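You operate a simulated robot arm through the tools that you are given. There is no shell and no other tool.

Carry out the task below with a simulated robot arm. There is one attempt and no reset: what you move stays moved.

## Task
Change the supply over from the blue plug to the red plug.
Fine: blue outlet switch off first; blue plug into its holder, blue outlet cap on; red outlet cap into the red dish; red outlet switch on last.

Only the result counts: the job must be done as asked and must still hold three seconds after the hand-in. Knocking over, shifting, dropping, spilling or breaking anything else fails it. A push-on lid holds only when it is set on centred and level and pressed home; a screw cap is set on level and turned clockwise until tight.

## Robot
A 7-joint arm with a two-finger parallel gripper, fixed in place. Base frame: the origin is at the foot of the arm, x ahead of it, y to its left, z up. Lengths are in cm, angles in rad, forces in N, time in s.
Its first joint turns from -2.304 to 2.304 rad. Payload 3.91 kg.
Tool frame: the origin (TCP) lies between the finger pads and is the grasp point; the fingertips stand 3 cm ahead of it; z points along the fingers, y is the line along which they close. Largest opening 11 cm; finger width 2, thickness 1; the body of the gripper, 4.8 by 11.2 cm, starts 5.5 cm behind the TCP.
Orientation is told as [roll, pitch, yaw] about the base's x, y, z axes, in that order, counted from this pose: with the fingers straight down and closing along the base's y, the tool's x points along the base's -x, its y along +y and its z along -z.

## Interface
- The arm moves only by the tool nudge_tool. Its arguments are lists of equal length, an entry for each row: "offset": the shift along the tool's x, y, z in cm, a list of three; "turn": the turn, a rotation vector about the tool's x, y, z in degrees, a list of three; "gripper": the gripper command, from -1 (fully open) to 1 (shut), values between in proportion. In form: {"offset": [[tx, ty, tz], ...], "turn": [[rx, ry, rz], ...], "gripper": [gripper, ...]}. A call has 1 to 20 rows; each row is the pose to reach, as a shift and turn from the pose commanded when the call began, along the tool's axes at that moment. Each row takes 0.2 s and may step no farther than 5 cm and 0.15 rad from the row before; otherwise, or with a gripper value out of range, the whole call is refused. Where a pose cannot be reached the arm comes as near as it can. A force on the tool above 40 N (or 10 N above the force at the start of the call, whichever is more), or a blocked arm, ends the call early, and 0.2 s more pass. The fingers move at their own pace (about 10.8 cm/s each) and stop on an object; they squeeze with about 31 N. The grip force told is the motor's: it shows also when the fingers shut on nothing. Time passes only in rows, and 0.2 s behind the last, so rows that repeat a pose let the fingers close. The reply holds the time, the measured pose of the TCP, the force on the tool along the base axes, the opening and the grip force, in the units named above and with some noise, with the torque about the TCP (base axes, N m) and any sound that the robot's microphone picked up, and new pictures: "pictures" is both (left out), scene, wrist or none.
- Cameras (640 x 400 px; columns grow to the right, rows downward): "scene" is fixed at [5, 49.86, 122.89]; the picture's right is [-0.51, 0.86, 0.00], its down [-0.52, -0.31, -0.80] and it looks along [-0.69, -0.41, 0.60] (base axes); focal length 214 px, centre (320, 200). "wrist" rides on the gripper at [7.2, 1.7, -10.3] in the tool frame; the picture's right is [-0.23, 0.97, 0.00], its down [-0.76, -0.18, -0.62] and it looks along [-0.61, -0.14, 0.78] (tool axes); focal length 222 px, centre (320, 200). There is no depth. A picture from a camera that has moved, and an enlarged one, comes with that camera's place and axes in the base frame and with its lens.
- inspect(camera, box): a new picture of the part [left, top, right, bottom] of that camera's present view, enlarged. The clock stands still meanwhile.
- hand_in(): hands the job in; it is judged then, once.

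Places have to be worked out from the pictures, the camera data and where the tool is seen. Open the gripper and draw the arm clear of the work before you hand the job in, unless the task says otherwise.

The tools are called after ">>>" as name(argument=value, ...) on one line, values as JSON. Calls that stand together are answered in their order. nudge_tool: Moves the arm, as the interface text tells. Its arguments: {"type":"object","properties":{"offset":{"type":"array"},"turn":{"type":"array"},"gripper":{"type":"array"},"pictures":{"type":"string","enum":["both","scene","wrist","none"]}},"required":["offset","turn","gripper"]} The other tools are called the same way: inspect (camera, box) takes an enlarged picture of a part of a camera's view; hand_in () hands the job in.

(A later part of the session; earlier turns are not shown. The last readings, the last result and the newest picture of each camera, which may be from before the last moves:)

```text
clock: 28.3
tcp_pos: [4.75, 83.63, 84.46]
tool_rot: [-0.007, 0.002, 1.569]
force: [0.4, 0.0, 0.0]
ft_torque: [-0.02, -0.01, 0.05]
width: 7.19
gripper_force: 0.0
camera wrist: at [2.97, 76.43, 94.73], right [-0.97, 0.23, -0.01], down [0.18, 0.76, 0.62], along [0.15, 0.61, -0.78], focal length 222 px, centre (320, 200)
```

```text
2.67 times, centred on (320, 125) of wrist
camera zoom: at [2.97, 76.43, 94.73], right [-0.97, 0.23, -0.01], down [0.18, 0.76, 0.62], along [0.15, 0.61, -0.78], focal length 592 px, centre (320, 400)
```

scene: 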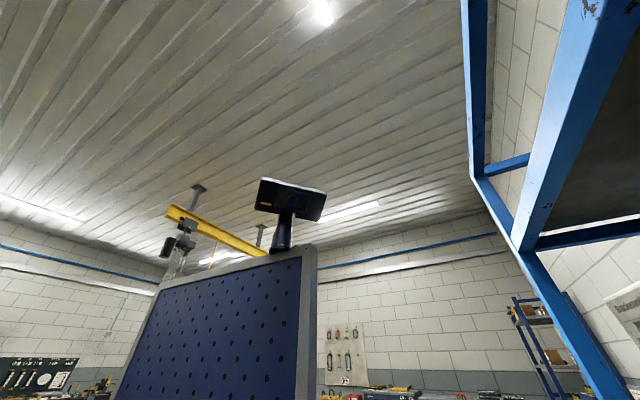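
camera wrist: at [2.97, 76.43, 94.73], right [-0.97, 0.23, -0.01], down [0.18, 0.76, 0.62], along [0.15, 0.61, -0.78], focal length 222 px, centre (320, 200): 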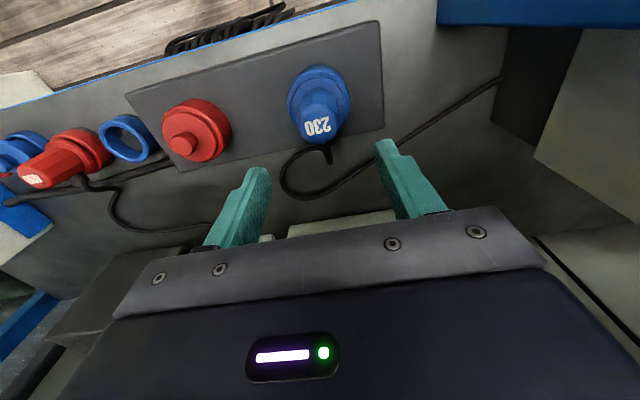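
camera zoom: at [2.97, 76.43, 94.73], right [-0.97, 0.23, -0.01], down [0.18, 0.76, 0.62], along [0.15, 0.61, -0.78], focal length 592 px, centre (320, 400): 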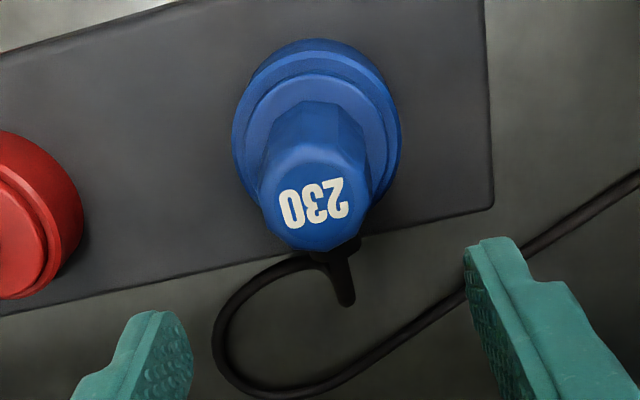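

Aligned to within 0.2 cm; the grip is about 4 cm across and its top is at z≈74.5. I descend partway around it and recheck.

>>> nudge_tool(offset=[[0, -0.15, 3], [0, -0.15, 6], [0, -0.15, 9], [0, -0.15, 11]], turn=[[0, 0, 0], [0, 0, 0], [0, 0, 0], [0, 0, 0]], gripper=[-0.3, -0.3, -0.3, -0.3], pictures="wrist")

>>> inspect(camera="wrist", box=[220, 60, 420, 210])

```text
clock: 29.3
tcp_pos: [4.99, 83.67, 73.31]
tool_rot: [-0.007, 0.001, 1.568]
force: [-0.4, -0.2, 0.4]
ft_torque: [-0.01, -0.03, 0.01]
width: 7.14
gripper_force: 0.1
camera wrist: at [3.24, 76.43, 83.68], right [-0.97, 0.23, -0.01], down [0.18, 0.76, 0.62], along [0.15, 0.61, -0.78], focal length 222 px, centre (320, 200)
```

wrist: 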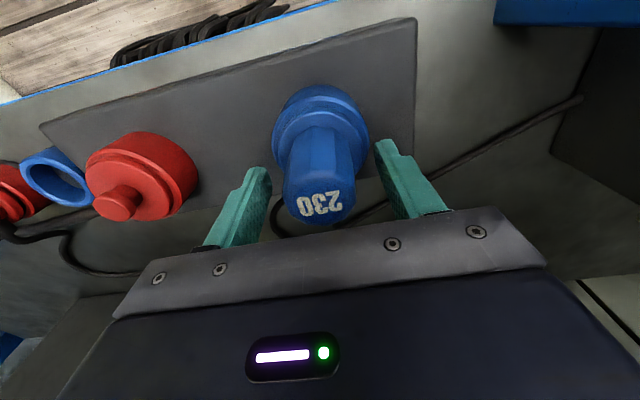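

```text
2.67 times, centred on (320, 135) of wrist
camera zoom: at [3.24, 76.43, 83.68], right [-0.97, 0.23, -0.01], down [0.18, 0.76, 0.62], along [0.15, 0.61, -0.78], focal length 592 px, centre (320, 373)
```

zoom: 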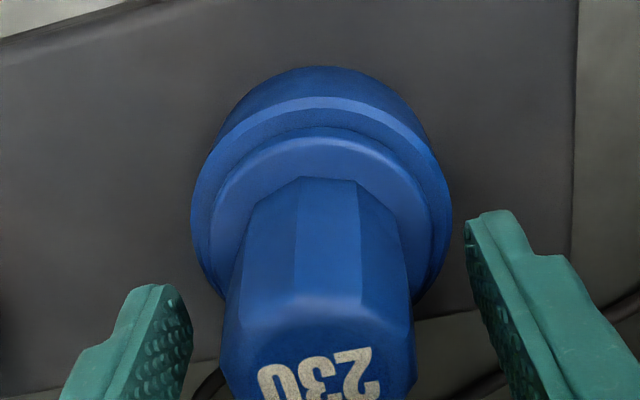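

The fingertips are just above the plug's collar (z≈70) with 4 cm of grip between them, centred. I lower a touch and close on the grip.

>>> nudge_tool(offset=[[0, 0, 0.2], [0, 0, 0.2], [0, 0, 0.2], [0, 0, 0.2]], turn=[[0, 0, 0], [0, 0, 0], [0, 0, 0], [0, 0, 0]], gripper=[0, 1, 1, 1], pictures="wrist")

```text
clock: 30.3
tcp_pos: [5.0, 83.81, 73.16]
tool_rot: [-0.007, -0.001, 1.568]
force: [-1.5, 0.1, 1.0]
ft_torque: [0.0, 0.03, 0.01]
width: 4.14
gripper_force: 30.9
camera wrist: at [3.25, 76.44, 83.5], right [-0.97, 0.23, -0.01], down [0.18, 0.76, 0.62], along [0.15, 0.61, -0.78], focal length 222 px, centre (320, 200)
```

wrist: 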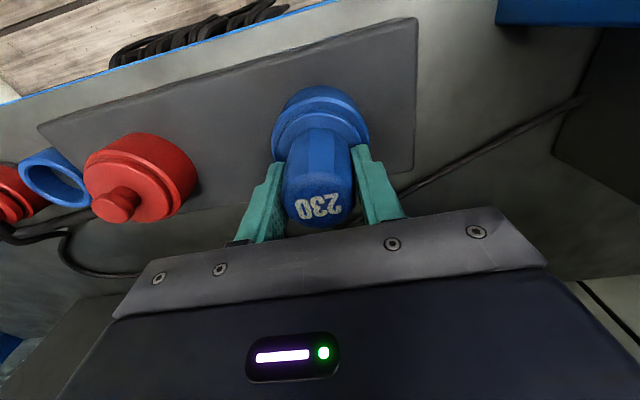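

Gripped at 4.14 cm with almost no side force. I pull straight up by small steps and watch the force.

>>> nudge_tool(offset=[[0, 0, -0.3], [0, 0, -0.7], [0, 0, -1.2]], turn=[[0, 0, 0], [0, 0, 0], [0, 0, 0]], gripper=[1, 1, 1], pictures="wrist")

```text
clock: 31.1
tcp_pos: [5.05, 83.68, 74.46]
tool_rot: [-0.007, 0.0, 1.567]
force: [-0.1, 0.2, 0.1]
ft_torque: [0.02, 0.04, 0.0]
width: 4.29
gripper_force: 0.0
camera wrist: at [3.19, 76.45, 84.79], right [-0.97, 0.23, -0.01], down [0.18, 0.76, 0.62], along [0.15, 0.61, -0.78], focal length 222 px, centre (320, 200)
```

wrist: 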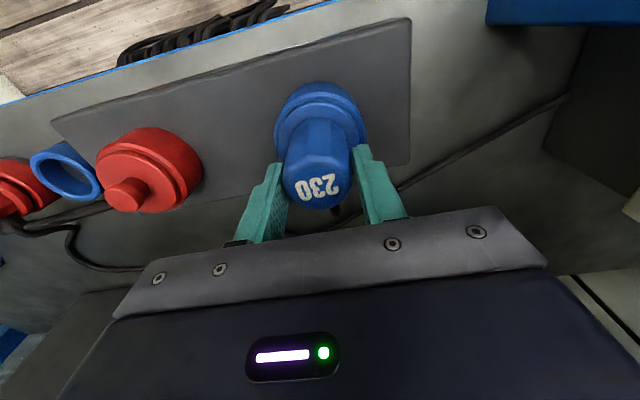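

The plug stayed put; the width reads 4.29 with zero grip force, so the grip slipped or relaxed. I look closely before trying again.

>>> inspect(camera="wrist", box=[220, 60, 420, 210])

>>> nudge_tool(offset=[[0, 0, 0], [0, 0, 0]], turn=[[0, 0, 0], [0, 0, 0]], gripper=[1, 1], pictures="wrist")

```text
2.67 times, centred on (320, 135) of wrist
camera zoom: at [3.19, 76.45, 84.79], right [-0.97, 0.23, -0.01], down [0.18, 0.76, 0.62], along [0.15, 0.61, -0.78], focal length 592 px, centre (320, 373)
```

zoom: 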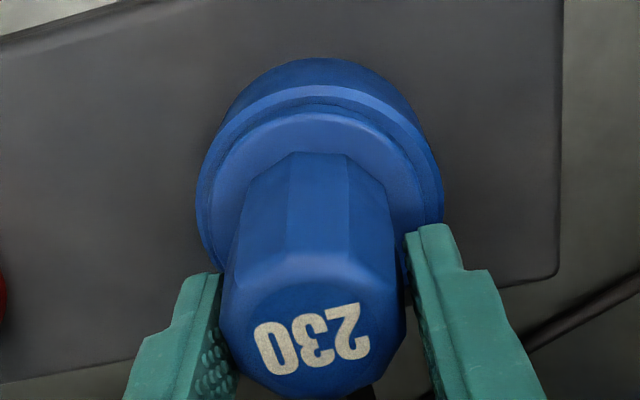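

```text
clock: 31.7
tcp_pos: [5.07, 83.63, 74.43]
tool_rot: [-0.008, -0.001, 1.566]
force: [1.5, -1.1, 1.9]
ft_torque: [0.0, 0.04, -0.02]
width: 4.03
gripper_force: 31.2
camera wrist: at [3.19, 76.44, 84.78], right [-0.97, 0.23, -0.01], down [0.18, 0.76, 0.62], along [0.15, 0.61, -0.78], focal length 222 px, centre (320, 200)
```

wrist: 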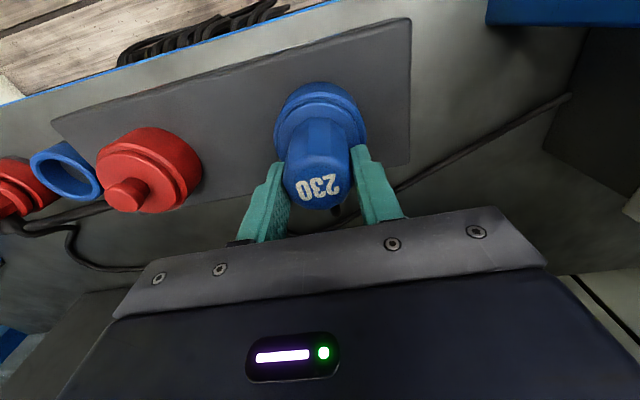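

The second closing holds at 4.03 cm. I lower back to the wider part of the grip, re-close firmly, then pull in fine steps to read the holding force.

>>> nudge_tool(offset=[[0, 0, 0], [0, 0, 1.4], [0, 0, 1.4], [0, 0, 1.4], [0, 0, 1.4]], turn=[[0, 0, 0], [0, 0, 0], [0, 0, 0], [0, 0, 0], [0, 0, 0]], gripper=[0, 0, 1, 1, 1], pictures="none")

>>> nudge_tool(offset=[[0, 0, -0.1], [0, 0, -0.2]], turn=[[0, 0, 0], [0, 0, 0]], gripper=[1, 1], pictures="none")

```text
clock: 32.9
tcp_pos: [5.08, 83.59, 72.98]
tool_rot: [-0.007, 0.0, 1.567]
force: [0.3, 0.1, 0.1]
ft_torque: [-0.02, -0.02, 0.01]
width: 4.16
gripper_force: 31.2
```

```text
clock: 33.5
tcp_pos: [5.14, 83.7, 73.21]
tool_rot: [-0.006, 0.001, 1.568]
force: [-0.7, 0.3, -2.2]
ft_torque: [0.02, 0.02, -0.02]
width: 4.15
gripper_force: 30.9
```

Only -2 N after rising 0.2 cm. I continue slowly with a picture to see whether the plug rises too.

>>> nudge_tool(offset=[[0, 0, -0.1], [0, 0, -0.2], [0, 0, -0.3], [0, 0, -0.4]], turn=[[0, 0, 0], [0, 0, 0], [0, 0, 0], [0, 0, 0]], gripper=[1, 1, 1, 1], pictures="wrist")

>>> inspect(camera="wrist", box=[220, 60, 420, 210])

```text
clock: 34.5
tcp_pos: [4.98, 83.65, 73.51]
tool_rot: [-0.008, 0.0, 1.567]
force: [0.3, 0.8, -0.4]
ft_torque: [-0.01, -0.03, -0.03]
width: 4.16
gripper_force: 30.9
camera wrist: at [3.2, 76.48, 83.91], right [-0.97, 0.23, -0.01], down [0.18, 0.76, 0.62], along [0.15, 0.61, -0.78], focal length 222 px, centre (320, 200)
```

wrist: 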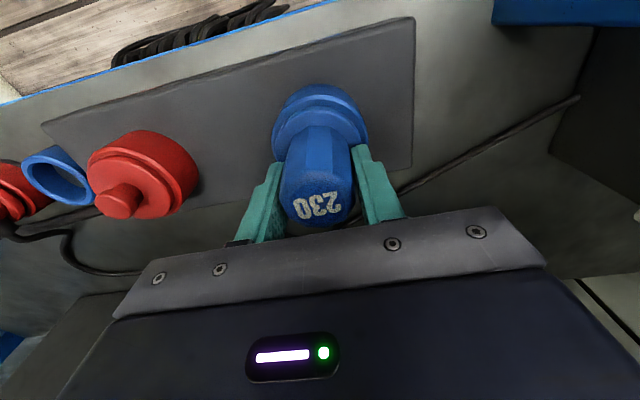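

```text
2.67 times, centred on (320, 135) of wrist
camera zoom: at [3.2, 76.48, 83.91], right [-0.97, 0.23, -0.01], down [0.18, 0.76, 0.62], along [0.15, 0.61, -0.78], focal length 592 px, centre (320, 373)
```

zoom: 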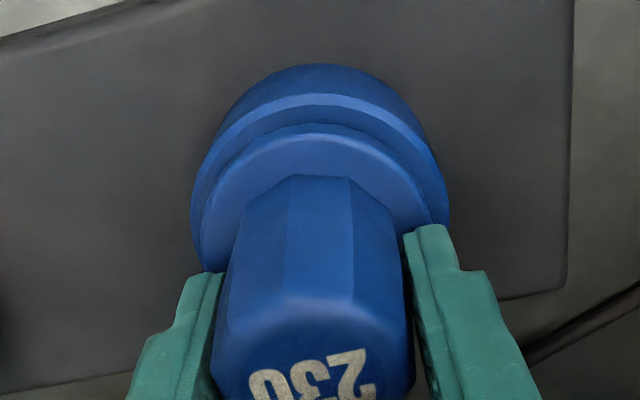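

The plug is rising: the gap between its flange and the outlet collar grew. Slow pulling works, so I keep lifting at about 0.6 cm/s.

>>> nudge_tool(offset=[[0, 0, -0.1], [0, 0, -0.2], [0, 0, -0.3], [0, 0, -0.4], [0, 0, -0.5], [0, 0, -0.6], [0, 0, -0.7], [0, 0, -0.8], [0, 0, -0.9], [0, 0, -1.0]], turn=[[0, 0, 0], [0, 0, 0], [0, 0, 0], [0, 0, 0], [0, 0, 0], [0, 0, 0], [0, 0, 0], [0, 0, 0], [0, 0, 0], [0, 0, 0]], gripper=[1, 1, 1, 1, 1, 1, 1, 1, 1, 1], pictures="wrist")

>>> inspect(camera="wrist", box=[220, 60, 420, 210])

```text
clock: 36.7
tcp_pos: [5.06, 83.66, 74.62]
tool_rot: [-0.007, 0.0, 1.567]
force: [0.3, -0.3, -1.2]
ft_torque: [-0.02, 0.04, -0.01]
width: 4.16
gripper_force: 31.3
camera wrist: at [3.19, 76.45, 84.95], right [-0.97, 0.23, -0.01], down [0.18, 0.76, 0.62], along [0.15, 0.61, -0.78], focal length 222 px, centre (320, 200)
```

wrist: 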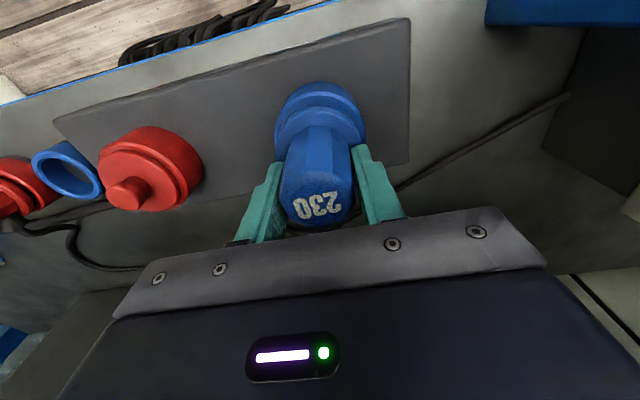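

```text
2.67 times, centred on (320, 135) of wrist
camera zoom: at [3.19, 76.45, 84.95], right [-0.97, 0.23, -0.01], down [0.18, 0.76, 0.62], along [0.15, 0.61, -0.78], focal length 592 px, centre (320, 373)
```

zoom: 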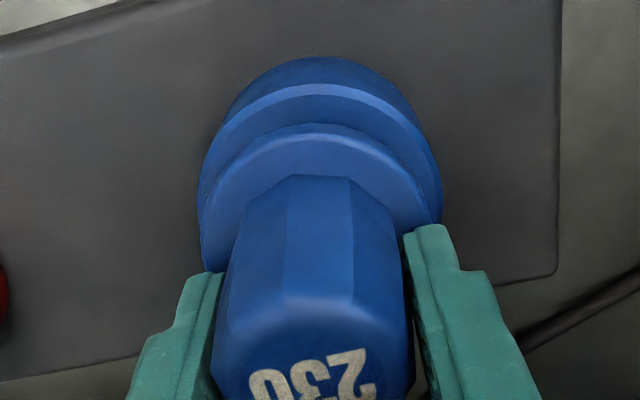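

It's coming out with the gripper and no slip. I keep lifting slowly.

>>> nudge_tool(offset=[[0, 0, -0.15], [0, 0, -0.3], [0, 0, -0.45], [0, 0, -0.6], [0, 0, -0.75], [0, 0, -0.9], [0, 0, -1.05], [0, 0, -1.2], [0, 0, -1.35], [0, 0, -1.5], [0, 0, -1.65], [0, 0, -1.8], [0, 0, -1.95], [0, 0, -2.1]], turn=[[0, 0, 0], [0, 0, 0], [0, 0, 0], [0, 0, 0], [0, 0, 0], [0, 0, 0], [0, 0, 0], [0, 0, 0], [0, 0, 0], [0, 0, 0], [0, 0, 0], [0, 0, 0], [0, 0, 0], [0, 0, 0]], gripper=[1, 1, 1, 1, 1, 1, 1, 1, 1, 1, 1, 1, 1, 1], pictures="wrist")

>>> inspect(camera="wrist", box=[220, 60, 420, 210])

```text
clock: 39.7
tcp_pos: [4.99, 83.78, 76.78]
tool_rot: [-0.006, 0.0, 1.568]
force: [-0.1, -0.3, -2.1]
ft_torque: [0.01, -0.02, 0.0]
width: 4.15
gripper_force: 31.4
camera wrist: at [3.18, 76.47, 87.04], right [-0.97, 0.23, -0.01], down [0.18, 0.76, 0.62], along [0.15, 0.61, -0.78], focal length 222 px, centre (320, 200)
```

wrist: 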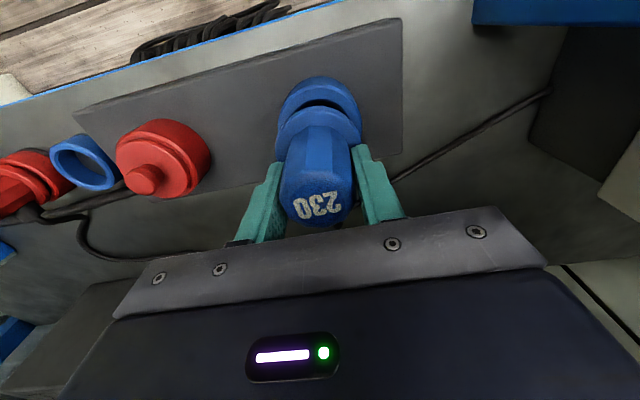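

```text
2.67 times, centred on (320, 135) of wrist
camera zoom: at [3.18, 76.47, 87.04], right [-0.97, 0.23, -0.01], down [0.18, 0.76, 0.62], along [0.15, 0.61, -0.78], focal length 592 px, centre (320, 373)
```

zoom: 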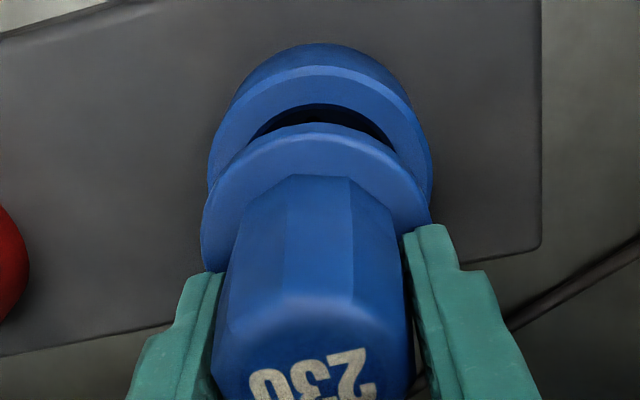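

The socket opening is now visible beneath the flange. I lift further to bring the barrel clear.

>>> nudge_tool(offset=[[0, 0, -0.3], [0, 0, -0.6], [0, 0, -0.9], [0, 0, -1.2], [0, 0, -1.6], [0, 0, -2], [0, 0, -2.5], [0, 0, -3], [0, 0, -3.5], [0, 0, -4], [0, 0, -4.5], [0, 0, -5], [0, 0, -5.5], [0, 0, -6]], turn=[[0, 0, 0], [0, 0, 0], [0, 0, 0], [0, 0, 0], [0, 0, 0], [0, 0, 0], [0, 0, 0], [0, 0, 0], [0, 0, 0], [0, 0, 0], [0, 0, 0], [0, 0, 0], [0, 0, 0], [0, 0, 0]], gripper=[1, 1, 1, 1, 1, 1, 1, 1, 1, 1, 1, 1, 1, 1], pictures="wrist")

>>> inspect(camera="wrist", box=[220, 40, 420, 190])

```text
clock: 42.7
tcp_pos: [4.79, 83.66, 82.67]
tool_rot: [-0.007, 0.001, 1.566]
force: [-0.1, -0.3, -1.4]
ft_torque: [0.03, -0.02, 0.01]
width: 4.14
gripper_force: 31.4
camera wrist: at [3.12, 76.48, 93.01], right [-0.97, 0.23, -0.01], down [0.18, 0.76, 0.62], along [0.15, 0.61, -0.78], focal length 222 px, centre (320, 200)
```

wrist: 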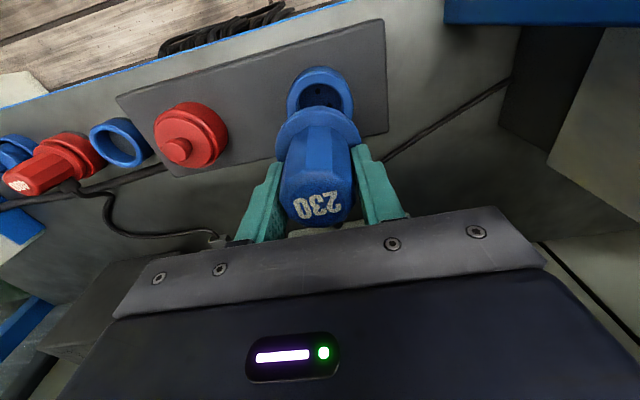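

```text
2.67 times, centred on (320, 115) of wrist
camera zoom: at [3.12, 76.48, 93.01], right [-0.97, 0.23, -0.01], down [0.18, 0.76, 0.62], along [0.15, 0.61, -0.78], focal length 592 px, centre (320, 427)
```

zoom: 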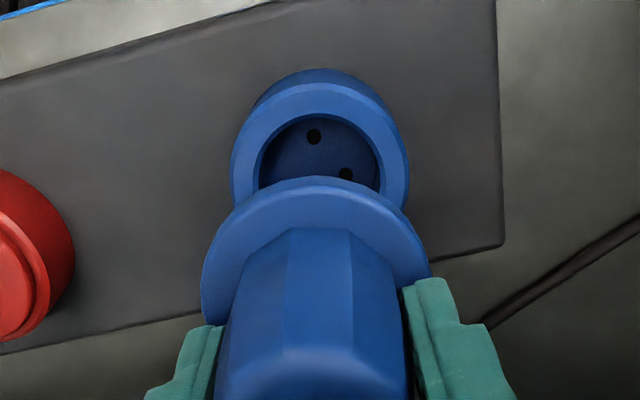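

The plug is free; the socket with its pin holes shows below it. The holder top is at about (35.2, 83.4, 61.8). I lift further, level out the small 0.4° tilt, and carry the plug along +x to above the holder.

>>> nudge_tool(offset=[[0, 0, -1.5], [0, 0, -3.5], [0, -2, -5], [0, -5, -5], [0, -8, -5], [0, -11, -5], [0, -14, -5], [0, -17, -5], [0, -20, -5], [0, -23, -5], [0, -26, -5], [0, -28.5, -5], [0, -30.2, -5]], turn=[[-0.4, 0, -0.2], [-0.4, 0, -0.2], [-0.4, 0, -0.2], [-0.4, 0, -0.2], [-0.4, 0, -0.2], [-0.4, 0, -0.2], [-0.4, 0, -0.2], [-0.4, 0, -0.2], [-0.4, 0, -0.2], [-0.4, 0, -0.2], [-0.4, 0, -0.2], [-0.4, 0, -0.2], [-0.4, 0, -0.2]], gripper=[1, 1, 1, 1, 1, 1, 1, 1, 1, 1, 1, 1, 1], pictures="wrist")

>>> inspect(camera="wrist", box=[200, 30, 440, 180])

```text
clock: 45.5
tcp_pos: [35.05, 83.55, 87.93]
tool_rot: [0.001, 0.0, 1.57]
force: [-1.1, 0.6, -1.1]
ft_torque: [0.03, 0.0, -0.03]
width: 4.13
gripper_force: 31.0
camera wrist: at [33.39, 76.35, 98.29], right [-0.97, 0.23, 0.0], down [0.18, 0.76, 0.62], along [0.14, 0.61, -0.78], focal length 222 px, centre (320, 200)
```

wrist: 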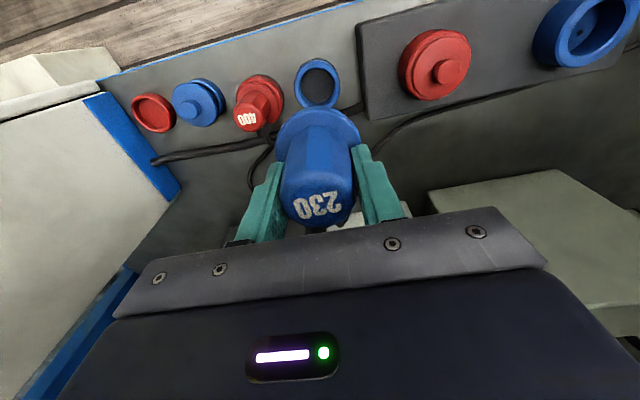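

```text
2.67 times, centred on (320, 105) of wrist
camera zoom: at [33.39, 76.35, 98.29], right [-0.97, 0.23, 0.0], down [0.18, 0.76, 0.62], along [0.14, 0.61, -0.78], focal length 592 px, centre (320, 453)
```

zoom: 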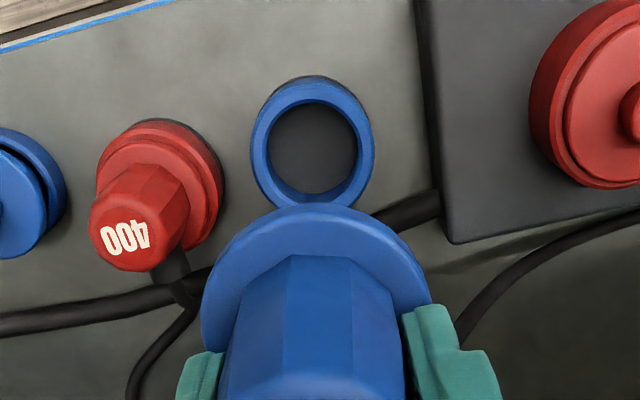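

Level now, and the plug hangs above the holder, which is slightly toward +x of the tool axis. I descend to the same relative height as my earlier reference view over the blue outlet and compare.

>>> nudge_tool(offset=[[-0.1, -0.2, 2], [-0.15, -0.45, 4], [-0.15, -0.45, 6], [-0.15, -0.45, 8], [-0.15, -0.45, 10], [-0.15, -0.45, 12], [-0.15, -0.45, 12.7]], turn=[[0, 0, 0], [0, 0, 0], [0, 0, 0], [0, 0, 0], [0, 0, 0], [0, 0, 0], [0, 0, 0]], gripper=[1, 1, 1, 1, 1, 1, 1], pictures="wrist")

>>> inspect(camera="wrist", box=[220, 40, 420, 190])

```text
clock: 47.1
tcp_pos: [35.61, 83.84, 75.29]
tool_rot: [0.001, 0.0, 1.57]
force: [1.0, -0.1, -2.2]
ft_torque: [-0.01, 0.0, 0.0]
width: 4.16
gripper_force: 31.1
camera wrist: at [33.84, 76.53, 85.53], right [-0.97, 0.23, 0.0], down [0.18, 0.76, 0.62], along [0.14, 0.61, -0.78], focal length 222 px, centre (320, 200)
```

wrist: 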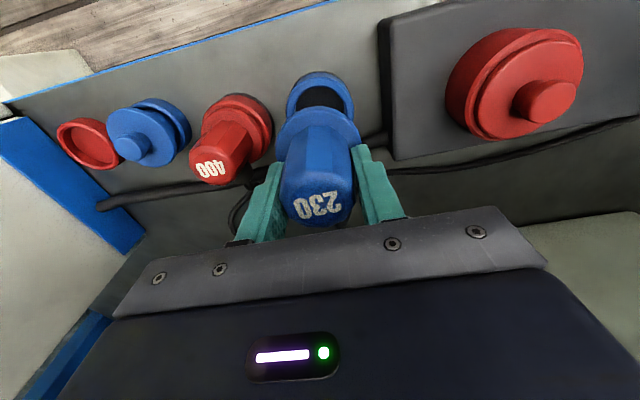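

```text
2.67 times, centred on (320, 115) of wrist
camera zoom: at [33.84, 76.53, 85.53], right [-0.97, 0.23, 0.0], down [0.18, 0.76, 0.62], along [0.14, 0.61, -0.78], focal length 592 px, centre (320, 427)
```

zoom: 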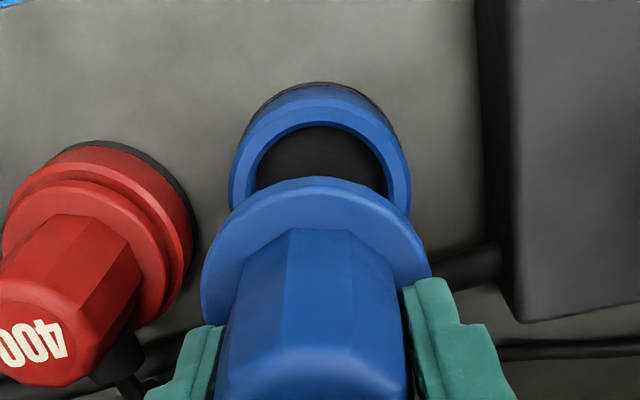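

The x alignment matches the reference (columns centred at 320). The rows suggest the holder lies about 0.2–0.4 cm further +y, so I shift +0.2 and descend to a few cm above it to compare again.

>>> nudge_tool(offset=[[-0.2, 0, 1.5], [-0.2, 0, 3], [-0.2, 0, 4.5], [-0.2, 0, 4.5]], turn=[[0, 0, 0], [0, 0, 0], [0, 0, 0], [0, 0, 0]], gripper=[1, 1, 1, 1], pictures="wrist")

>>> inspect(camera="wrist", box=[220, 40, 420, 190])

```text
clock: 48.1
tcp_pos: [35.55, 83.91, 70.75]
tool_rot: [0.001, 0.0, 1.57]
force: [0.4, -0.1, -1.5]
ft_torque: [-0.03, -0.02, -0.02]
width: 4.15
gripper_force: 31.1
camera wrist: at [33.79, 76.68, 81.12], right [-0.97, 0.23, 0.0], down [0.18, 0.76, 0.62], along [0.14, 0.61, -0.78], focal length 222 px, centre (320, 200)
```

wrist: 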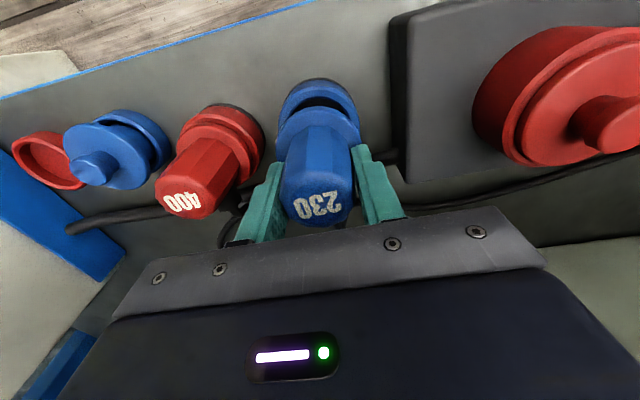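

```text
2.67 times, centred on (320, 115) of wrist
camera zoom: at [33.79, 76.68, 81.12], right [-0.97, 0.23, 0.0], down [0.18, 0.76, 0.62], along [0.14, 0.61, -0.78], focal length 592 px, centre (320, 427)
```

zoom: 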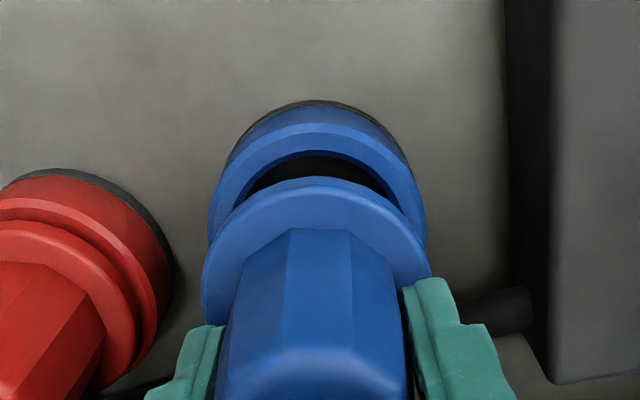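

Compared with the reference view at the same scale, the ring edges now match within about 2 px, so it is aligned. Ring top is at z≈62.4, so the flange should seat near TCP z≈66.6. I lower slowly.

>>> nudge_tool(offset=[[0, 0, 0.3], [0, 0, 0.6], [0, 0, 0.9], [0, 0, 1.2], [0, 0, 1.5], [0, 0, 1.8], [0, 0, 2.1], [0, 0, 2.4], [0, 0, 2.7], [0, 0, 3.0]], turn=[[0, 0, 0], [0, 0, 0], [0, 0, 0], [0, 0, 0], [0, 0, 0], [0, 0, 0], [0, 0, 0], [0, 0, 0], [0, 0, 0], [0, 0, 0]], gripper=[1, 1, 1, 1, 1, 1, 1, 1, 1, 1], pictures="wrist")

>>> inspect(camera="wrist", box=[220, 40, 420, 190])

```text
clock: 50.3
tcp_pos: [35.55, 84.01, 68.01]
tool_rot: [-0.001, -0.003, 1.571]
force: [-1.9, -7.0, 24.2]
ft_torque: [-0.83, 0.03, -0.04]
width: 4.15
gripper_force: 30.5
camera wrist: at [33.79, 76.76, 78.34], right [-0.97, 0.23, 0.0], down [0.18, 0.76, 0.63], along [0.14, 0.61, -0.78], focal length 222 px, centre (320, 200)
```

wrist: 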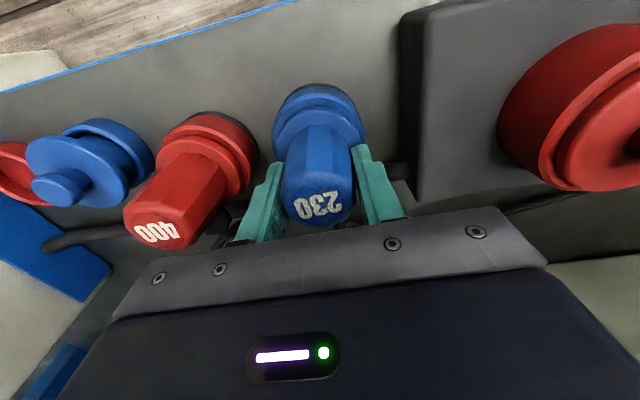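

```text
2.67 times, centred on (320, 115) of wrist
camera zoom: at [33.79, 76.76, 78.34], right [-0.97, 0.23, 0.0], down [0.18, 0.76, 0.63], along [0.14, 0.61, -0.78], focal length 592 px, centre (320, 427)
```

zoom: 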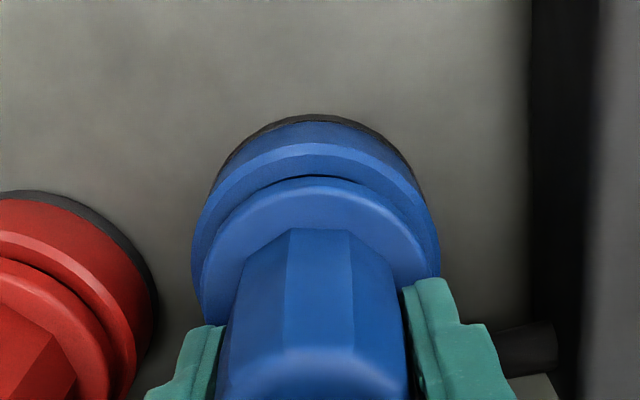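

There's 24 N of contact at TCP z≈68.0, about 1.4 cm before seating, with a torque that suggests the barrel touches the rim on the -y side. I lift slightly, shift by about 0.12 in +y and 0.1 in +x, and try again.

>>> nudge_tool(offset=[[0, 0, -0.3], [-0.12, -0.1, -0.6], [-0.12, -0.1, -0.4], [-0.12, -0.1, -0.2], [-0.12, -0.1, 0], [-0.12, -0.1, 0.2]], turn=[[0, 0, 0], [0, 0, 0], [0, 0, 0], [0, 0, 0], [0, 0, 0], [0, 0, 0]], gripper=[1, 1, 1, 1, 1, 1], pictures="none")

```text
clock: 51.7
tcp_pos: [35.65, 84.35, 67.82]
tool_rot: [-0.002, -0.005, 1.569]
force: [-1.1, -1.3, 32.0]
ft_torque: [-0.07, 0.1, -0.08]
width: 4.15
gripper_force: 30.5
```

The torque is gone now, with 32 N purely axial at z=67.8. I take a look.

>>> inspect(camera="wrist", box=[220, 40, 420, 190])

>>> inspect(camera="wrist", box=[0, 0, 640, 400])

```text
2.67 times, centred on (320, 115) of wrist
camera zoom: at [33.94, 76.91, 78.13], right [-0.97, 0.23, 0.0], down [0.18, 0.76, 0.63], along [0.14, 0.61, -0.78], focal length 592 px, centre (320, 427)
```

zoom: 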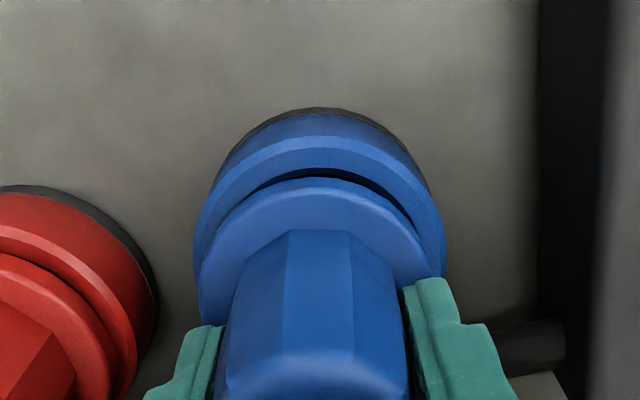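

```text
1.00 times, centred on (320, 200) of wrist (not enlarged: the box is as wide or as high as the picture)
camera zoom: at [33.94, 76.91, 78.13], right [-0.97, 0.23, 0.0], down [0.18, 0.76, 0.63], along [0.14, 0.61, -0.78], focal length 222 px, centre (320, 200)
```

zoom: 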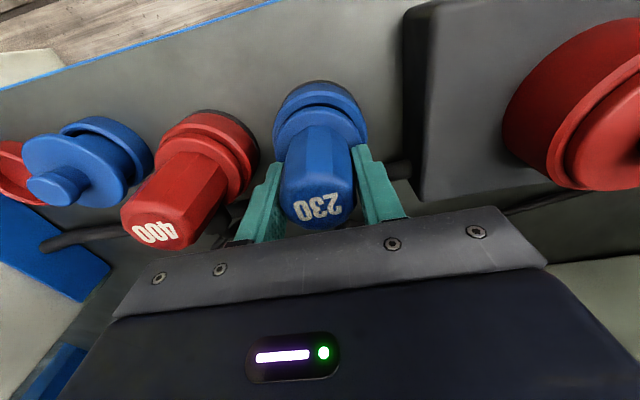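

The plug is slightly off toward +x/+y now, and the load is central. I hold for a moment with a small correction back to see whether it sinks or is really blocked.

>>> nudge_tool(offset=[[0.06, 0.06, -0.15], [0.06, 0.06, -0.15], [0.06, 0.06, -0.15]], turn=[[0, 0, 0], [0, 0, 0], [0, 0, 0]], gripper=[1, 1, 1], pictures="none")

```text
clock: 52.5
tcp_pos: [35.64, 83.94, 67.78]
tool_rot: [-0.001, 0.0, 1.572]
force: [4.7, 9.3, 26.3]
ft_torque: [0.54, -0.25, -0.06]
width: 4.18
gripper_force: 30.6
```

The sideways forces show the barrel is inside the ring and guided. I return to the balanced position and compare the blue gap with how the red plug sits in its own holder.

>>> nudge_tool(offset=[[-0.06, -0.05, 0], [-0.06, -0.05, 0]], turn=[[0, 0, 0], [0, 0, 0]], gripper=[1, 1], pictures="none")

>>> inspect(camera="wrist", box=[180, 80, 260, 130])

>>> inspect(camera="wrist", box=[270, 75, 370, 137])

```text
clock: 53.1
tcp_pos: [35.59, 84.11, 67.73]
tool_rot: [-0.001, 0.0, 1.57]
force: [1.1, -1.0, 30.5]
ft_torque: [-0.09, -0.05, -0.03]
width: 4.18
gripper_force: 31.3
```

```text
8.00 times, centred on (220, 105) of wrist
camera zoom: at [33.9, 76.81, 78.11], right [-0.97, 0.23, 0.0], down [0.18, 0.76, 0.62], along [0.14, 0.61, -0.78], focal length 1777 px, centre (1120, 960)
```

zoom: 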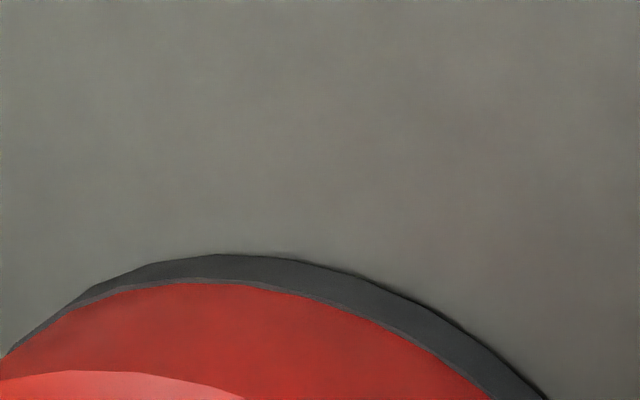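

```text
6.40 times, centred on (320, 106) of wrist
camera zoom: at [33.9, 76.81, 78.11], right [-0.97, 0.23, 0.0], down [0.18, 0.76, 0.62], along [0.14, 0.61, -0.78], focal length 1422 px, centre (320, 802)
```

zoom: 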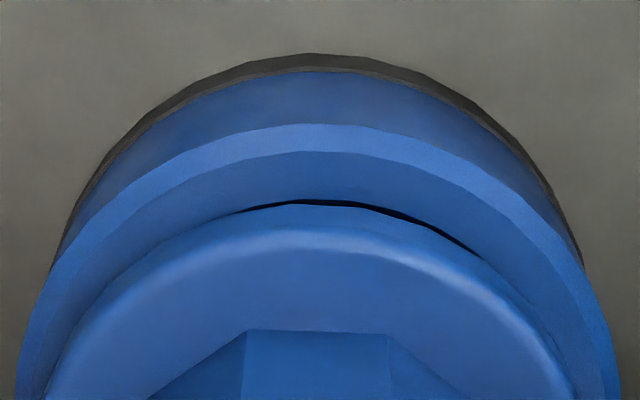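

I zoom on the red plug and its holder for comparison.

>>> inspect(camera="wrist", box=[120, 100, 280, 200])

>>> inspect(camera="wrist", box=[250, 70, 410, 170])

```text
4.00 times, centred on (200, 150) of wrist
camera zoom: at [33.9, 76.81, 78.11], right [-0.97, 0.23, 0.0], down [0.18, 0.76, 0.62], along [0.14, 0.61, -0.78], focal length 888 px, centre (800, 400)
```

zoom: 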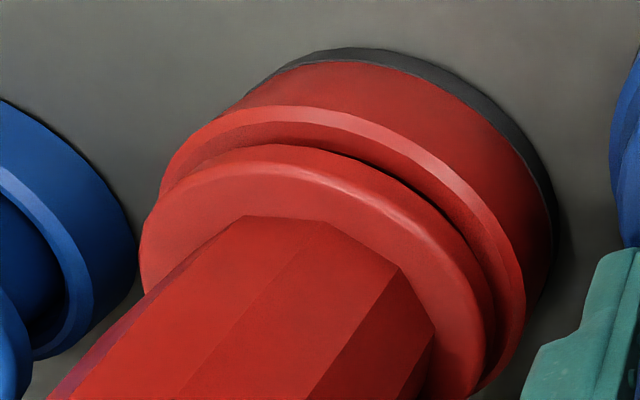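

```text
4.00 times, centred on (330, 120) of wrist
camera zoom: at [33.9, 76.81, 78.11], right [-0.97, 0.23, 0.0], down [0.18, 0.76, 0.62], along [0.14, 0.61, -0.78], focal length 888 px, centre (280, 520)
```

zoom: 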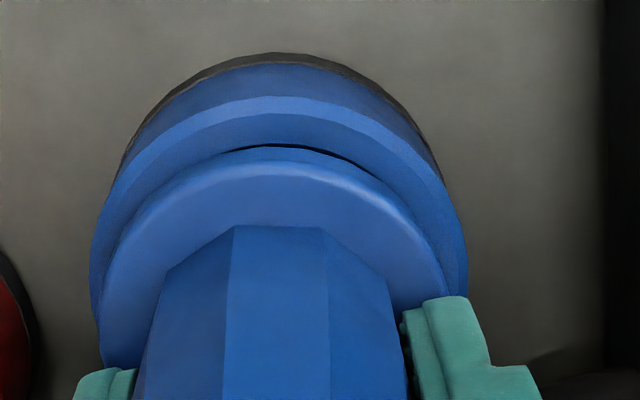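

By geometry the red plug sits flush in its holder, while the blue flange is still about 1 cm above its ring, though it has been creeping in under ~30 N. I keep pressing gently straight down.

>>> nudge_tool(offset=[[0, 0, 0.04], [0, 0, 0.04], [0, 0, 0.08], [0, 0, 0.08], [0, 0, 0.12], [0, 0, 0.12]], turn=[[0, 0, 0], [0, 0, 0], [0, 0, 0], [0, 0, 0], [0, 0, 0], [0, 0, 0]], gripper=[1, 1, 1, 1, 1, 1], pictures="none")

```text
clock: 54.5
tcp_pos: [35.74, 84.08, 67.69]
tool_rot: [0.001, -0.001, 1.57]
force: [-1.8, -0.8, 30.8]
ft_torque: [-0.13, 0.09, -0.03]
width: 4.18
gripper_force: 30.5
```

The force stays at 31 N, which looks like the friction limit of the grip, so it is blocked rather than creeping. I ease the pressure and take a fresh look at the alignment.

>>> nudge_tool(offset=[[0, 0, -0.5], [0, 0, -1.0], [0, 0, -1.5], [0, 0, -1.5]], turn=[[0, 0, 0], [0, 0, 0], [0, 0, 0], [0, 0, 0]], gripper=[1, 1, 1, 1], pictures="wrist")

>>> inspect(camera="wrist", box=[250, 70, 410, 170])

```text
clock: 55.5
tcp_pos: [35.75, 84.08, 69.09]
tool_rot: [0.001, 0.002, 1.571]
force: [0.1, 0.8, -1.4]
ft_torque: [-0.02, -0.01, -0.03]
width: 4.17
gripper_force: 31.6
camera wrist: at [33.95, 76.8, 79.37], right [-0.97, 0.23, 0.0], down [0.18, 0.76, 0.62], along [0.14, 0.61, -0.78], focal length 222 px, centre (320, 200)
```

wrist: 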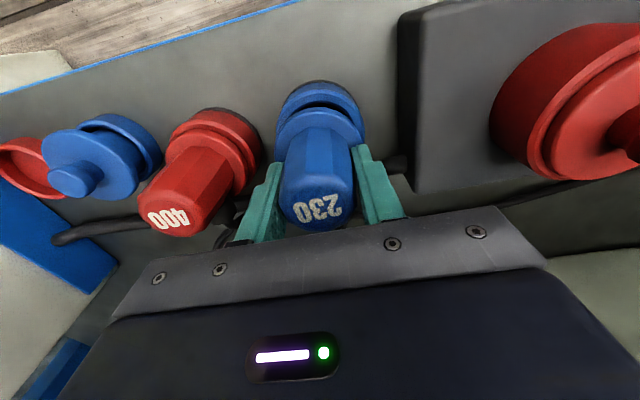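

```text
4.00 times, centred on (330, 120) of wrist
camera zoom: at [33.95, 76.8, 79.37], right [-0.97, 0.23, 0.0], down [0.18, 0.76, 0.62], along [0.14, 0.61, -0.78], focal length 888 px, centre (280, 520)
```

zoom: 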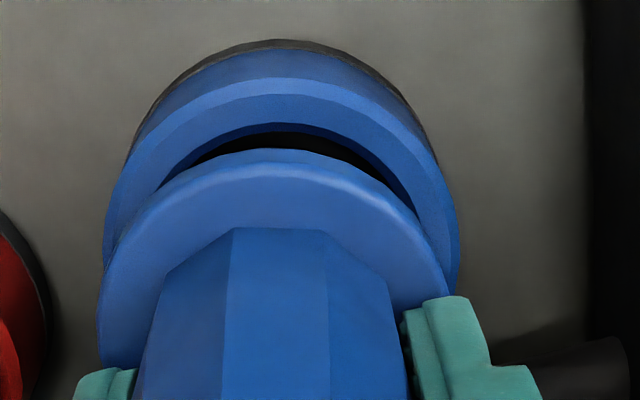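

It is free again at z=69.1. Re-triangulating the holder's hole edge from several heights gives y≈83.55–83.9, so I may be too far +y. I try a slightly smaller y with light pressure and read the torque.

>>> nudge_tool(offset=[[0.15, 0.03, 0], [0.3, 0.06, 0], [0.3, 0.06, 0.3], [0.3, 0.06, 0.6], [0.3, 0.06, 0.9], [0.3, 0.06, 1.1], [0.3, 0.06, 1.2]], turn=[[0, 0, 0], [0, 0, 0], [0, 0, 0], [0, 0, 0], [0, 0, 0], [0, 0, 0], [0, 0, 0]], gripper=[1, 1, 1, 1, 1, 1, 1], pictures="none")

```text
clock: 57.1
tcp_pos: [35.72, 83.83, 67.77]
tool_rot: [0.0, 0.0, 1.571]
force: [0.1, 0.5, -2.2]
ft_torque: [0.01, 0.0, -0.04]
width: 4.17
gripper_force: 30.9
```

No contact now at z=67.8, where it was blocked before, so this y is better. I continue down slowly.

>>> nudge_tool(offset=[[0, 0, 0.15], [0, 0, 0.3], [0, 0, 0.45], [0, 0, 0.6]], turn=[[0, 0, 0], [0, 0, 0], [0, 0, 0], [0, 0, 0]], gripper=[1, 1, 1, 1], pictures="none")

```text
clock: 58.1
tcp_pos: [35.59, 83.92, 67.55]
tool_rot: [-0.001, -0.003, 1.571]
force: [-1.4, -6.3, 34.2]
ft_torque: [-0.35, 0.09, -0.02]
width: 4.19
gripper_force: 31.0
```

It is blocked again at z≈67.55 with a centred load. I zoom in to see the gap now.

>>> inspect(camera="wrist", box=[250, 70, 410, 170])

>>> inspect(camera="wrist", box=[120, 90, 280, 190])

```text
4.00 times, centred on (330, 120) of wrist
camera zoom: at [33.86, 76.6, 77.92], right [-0.97, 0.23, 0.0], down [0.18, 0.76, 0.63], along [0.14, 0.61, -0.78], focal length 888 px, centre (280, 520)
```

zoom: 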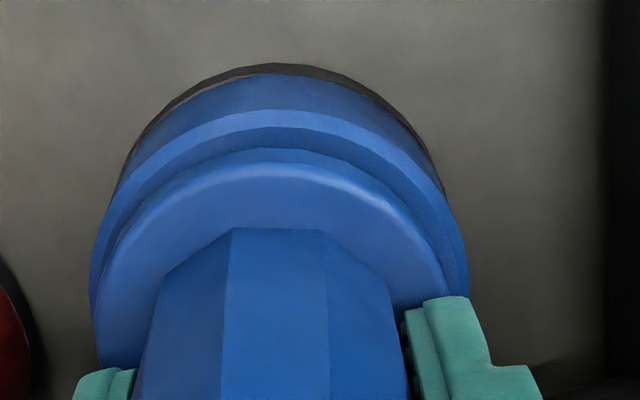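

```text
4.00 times, centred on (200, 140) of wrist
camera zoom: at [33.86, 76.6, 77.92], right [-0.97, 0.23, 0.0], down [0.18, 0.76, 0.63], along [0.14, 0.61, -0.78], focal length 888 px, centre (800, 440)
```

zoom: 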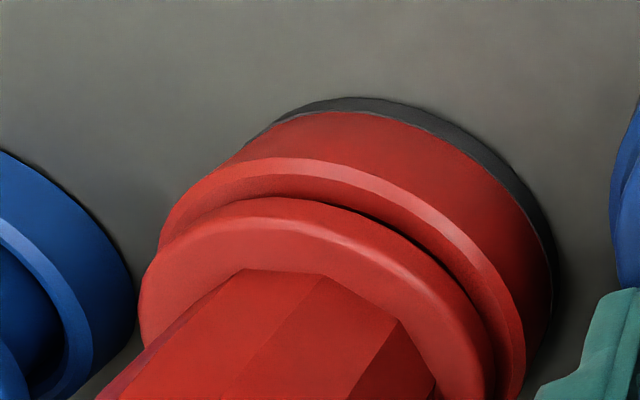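

The dark gap is gone and the flange edge sits as close to the ring as it did when seated in the outlet, so it is likely seated. I ease the pressure, then test sideways whether the barrel is held by the ring.

>>> nudge_tool(offset=[[0, 0, -0.35], [0, 0, -0.35]], turn=[[0, 0, 0], [0, 0, 0]], gripper=[1, 1], pictures="none")

>>> nudge_tool(offset=[[0, -0.2, 0], [0, -0.4, 0]], turn=[[0, 0, 0], [0, 0, 0]], gripper=[1, 1], pictures="none")

```text
clock: 58.7
tcp_pos: [35.43, 83.7, 67.62]
tool_rot: [0.0, 0.0, 1.572]
force: [0.4, 4.0, 12.4]
ft_torque: [0.56, -0.06, 0.01]
width: 4.15
gripper_force: 31.0
```

```text
clock: 59.3
tcp_pos: [35.91, 83.69, 67.67]
tool_rot: [-0.001, 0.001, 1.57]
force: [-7.4, -1.2, 11.8]
ft_torque: [0.03, 0.42, -0.03]
width: 4.16
gripper_force: 30.7
```

The sideways force is only at friction level, so this is ambiguous. I do a cleaner test: lift 0.4 cm so there is no vertical load, then shift sideways. If the barrel is inside the ring I'll feel its wall.

>>> nudge_tool(offset=[[0, 0.2, -0.2], [0, 0.2, -0.45], [0, 0.2, -0.45]], turn=[[0, 0, 0], [0, 0, 0], [0, 0, 0]], gripper=[1, 1, 1], pictures="none")

>>> nudge_tool(offset=[[0, -0.2, 0], [0, -0.4, 0], [0, -0.6, 0]], turn=[[0, 0, 0], [0, 0, 0], [0, 0, 0]], gripper=[1, 1, 1], pictures="none")

```text
clock: 60.1
tcp_pos: [35.78, 83.78, 67.94]
tool_rot: [0.003, 0.001, 1.571]
force: [-0.6, -0.1, -1.5]
ft_torque: [-0.03, 0.0, -0.02]
width: 4.18
gripper_force: 31.3
```

```text
clock: 60.9
tcp_pos: [35.98, 83.93, 68.15]
tool_rot: [0.003, 0.0, 1.574]
force: [-31.6, -0.8, 4.8]
ft_torque: [-0.09, 1.42, -0.36]
width: 4.19
gripper_force: 30.6
```

That hit a wall at once: -32 N in x at about x≈35.95. So the barrel is inside the ring. I find the opposite wall to centre it.

>>> nudge_tool(offset=[[0, 0.3, 0], [0, 0.6, 0], [0, 0.8, 0], [0, 1.0, 0]], turn=[[0, 0, 0], [0, 0, 0], [0, 0, 0], [0, 0, 0]], gripper=[1, 1, 1, 1], pictures="none")

```text
clock: 61.9
tcp_pos: [35.54, 83.83, 68.02]
tool_rot: [-0.003, 0.001, 1.571]
force: [-0.5, -0.4, -1.5]
ft_torque: [0.0, -0.01, 0.03]
width: 4.17
gripper_force: 31.1
```

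Still free at x≈35.5, so I continue toward -x.

>>> nudge_tool(offset=[[0, 0.15, 0], [0, 0.3, 0], [0, 0.45, 0]], turn=[[0, 0, 0], [0, 0, 0], [0, 0, 0]], gripper=[1, 1, 1], pictures="none")

```text
clock: 62.7
tcp_pos: [35.11, 83.92, 68.19]
tool_rot: [-0.002, 0.0, 1.57]
force: [12.3, 0.6, 0.7]
ft_torque: [0.06, -0.86, 0.12]
width: 4.16
gripper_force: 31.1
```

The -x wall is at about 35.15, so the centre is x≈35.53 with ±0.4 cm play. I return to centre and test y the same way.

>>> nudge_tool(offset=[[0, -0.2, 0], [0, -0.4, 0], [-0.2, -0.4, 0], [-0.4, -0.4, 0], [-0.55, -0.4, 0]], turn=[[0, 0, 0], [0, 0, 0], [0, 0, 0], [0, 0, 0], [0, 0, 0]], gripper=[1, 1, 1, 1, 1], pictures="none")

>>> nudge_tool(offset=[[0.2, 0, 0], [0.4, 0, 0], [0.6, 0, 0], [0.8, 0, 0], [1.0, 0, 0]], turn=[[0, 0, 0], [0, 0, 0], [0, 0, 0], [0, 0, 0], [0, 0, 0]], gripper=[1, 1, 1, 1, 1], pictures="none")

```text
clock: 63.9
tcp_pos: [35.3, 84.39, 67.99]
tool_rot: [-0.002, 0.0, 1.571]
force: [-0.2, -0.3, -2.2]
ft_torque: [0.0, 0.01, 0.01]
width: 4.18
gripper_force: 30.9
```

```text
clock: 65.1
tcp_pos: [35.15, 83.52, 68.23]
tool_rot: [-0.001, -0.003, 1.571]
force: [2.0, 24.0, -4.0]
ft_torque: [1.19, -0.17, -0.05]
width: 4.16
gripper_force: 31.2
```

The -y wall is at about 83.55. Now I move x to centre and search the +y wall.

>>> nudge_tool(offset=[[-0.25, -0.12, 0], [-0.5, -0.25, 0], [-0.75, -0.25, 0], [-0.95, -0.25, 0], [-1.15, -0.25, 0], [-1.35, -0.25, 0]], turn=[[0, 0, 0], [0, 0, 0], [0, 0, 0], [0, 0, 0], [0, 0, 0], [0, 0, 0]], gripper=[1, 1, 1, 1, 1, 1], pictures="none")

```text
clock: 66.5
tcp_pos: [35.53, 84.51, 68.01]
tool_rot: [-0.001, 0.004, 1.571]
force: [-4.8, -26.1, 2.7]
ft_torque: [-1.15, 0.18, -0.11]
width: 4.18
gripper_force: 30.5
```

The +y wall is at about 84.5, so the hole centre is (35.53, 83.98). I centre the plug, lower to a light seat and check the reading.

>>> nudge_tool(offset=[[0.25, 0, 0], [0.5, 0, 0], [0.5, 0, 0.2], [0.5, 0, 0.4], [0.5, 0, 0.5]], turn=[[0, 0, 0], [0, 0, 0], [0, 0, 0], [0, 0, 0], [0, 0, 0]], gripper=[1, 1, 1, 1, 1], pictures="wrist")

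>>> inspect(camera="wrist", box=[250, 70, 410, 170])

```text
clock: 67.7
tcp_pos: [35.61, 84.18, 67.7]
tool_rot: [0.002, 0.0, 1.569]
force: [-0.4, -3.8, 12.2]
ft_torque: [0.01, 0.01, -0.01]
width: 4.16
gripper_force: 31.2
camera wrist: at [33.89, 76.95, 78.08], right [-0.97, 0.23, 0.0], down [0.18, 0.76, 0.62], along [0.14, 0.61, -0.78], focal length 222 px, centre (320, 200)
```

wrist: 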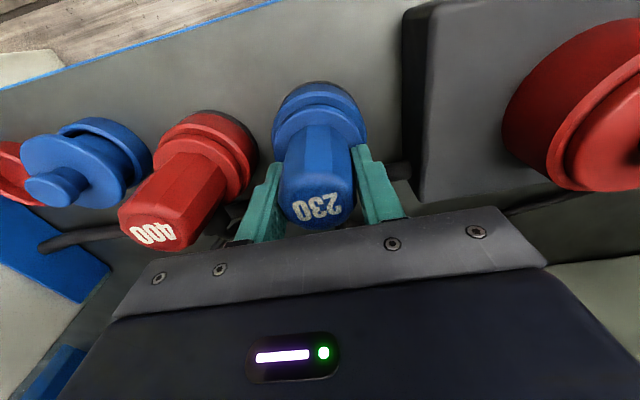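

```text
4.00 times, centred on (330, 120) of wrist
camera zoom: at [33.89, 76.95, 78.08], right [-0.97, 0.23, 0.0], down [0.18, 0.76, 0.62], along [0.14, 0.61, -0.78], focal length 888 px, centre (280, 520)
```

zoom: 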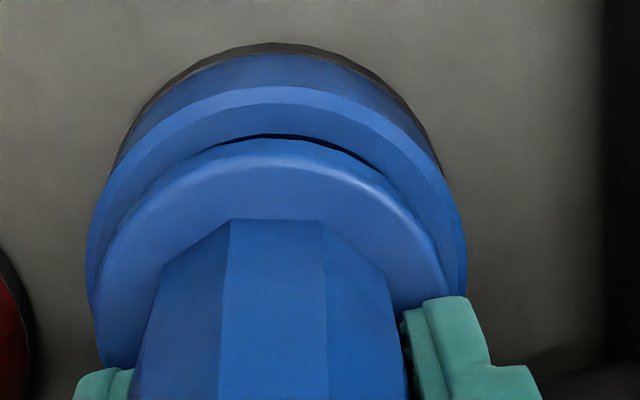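

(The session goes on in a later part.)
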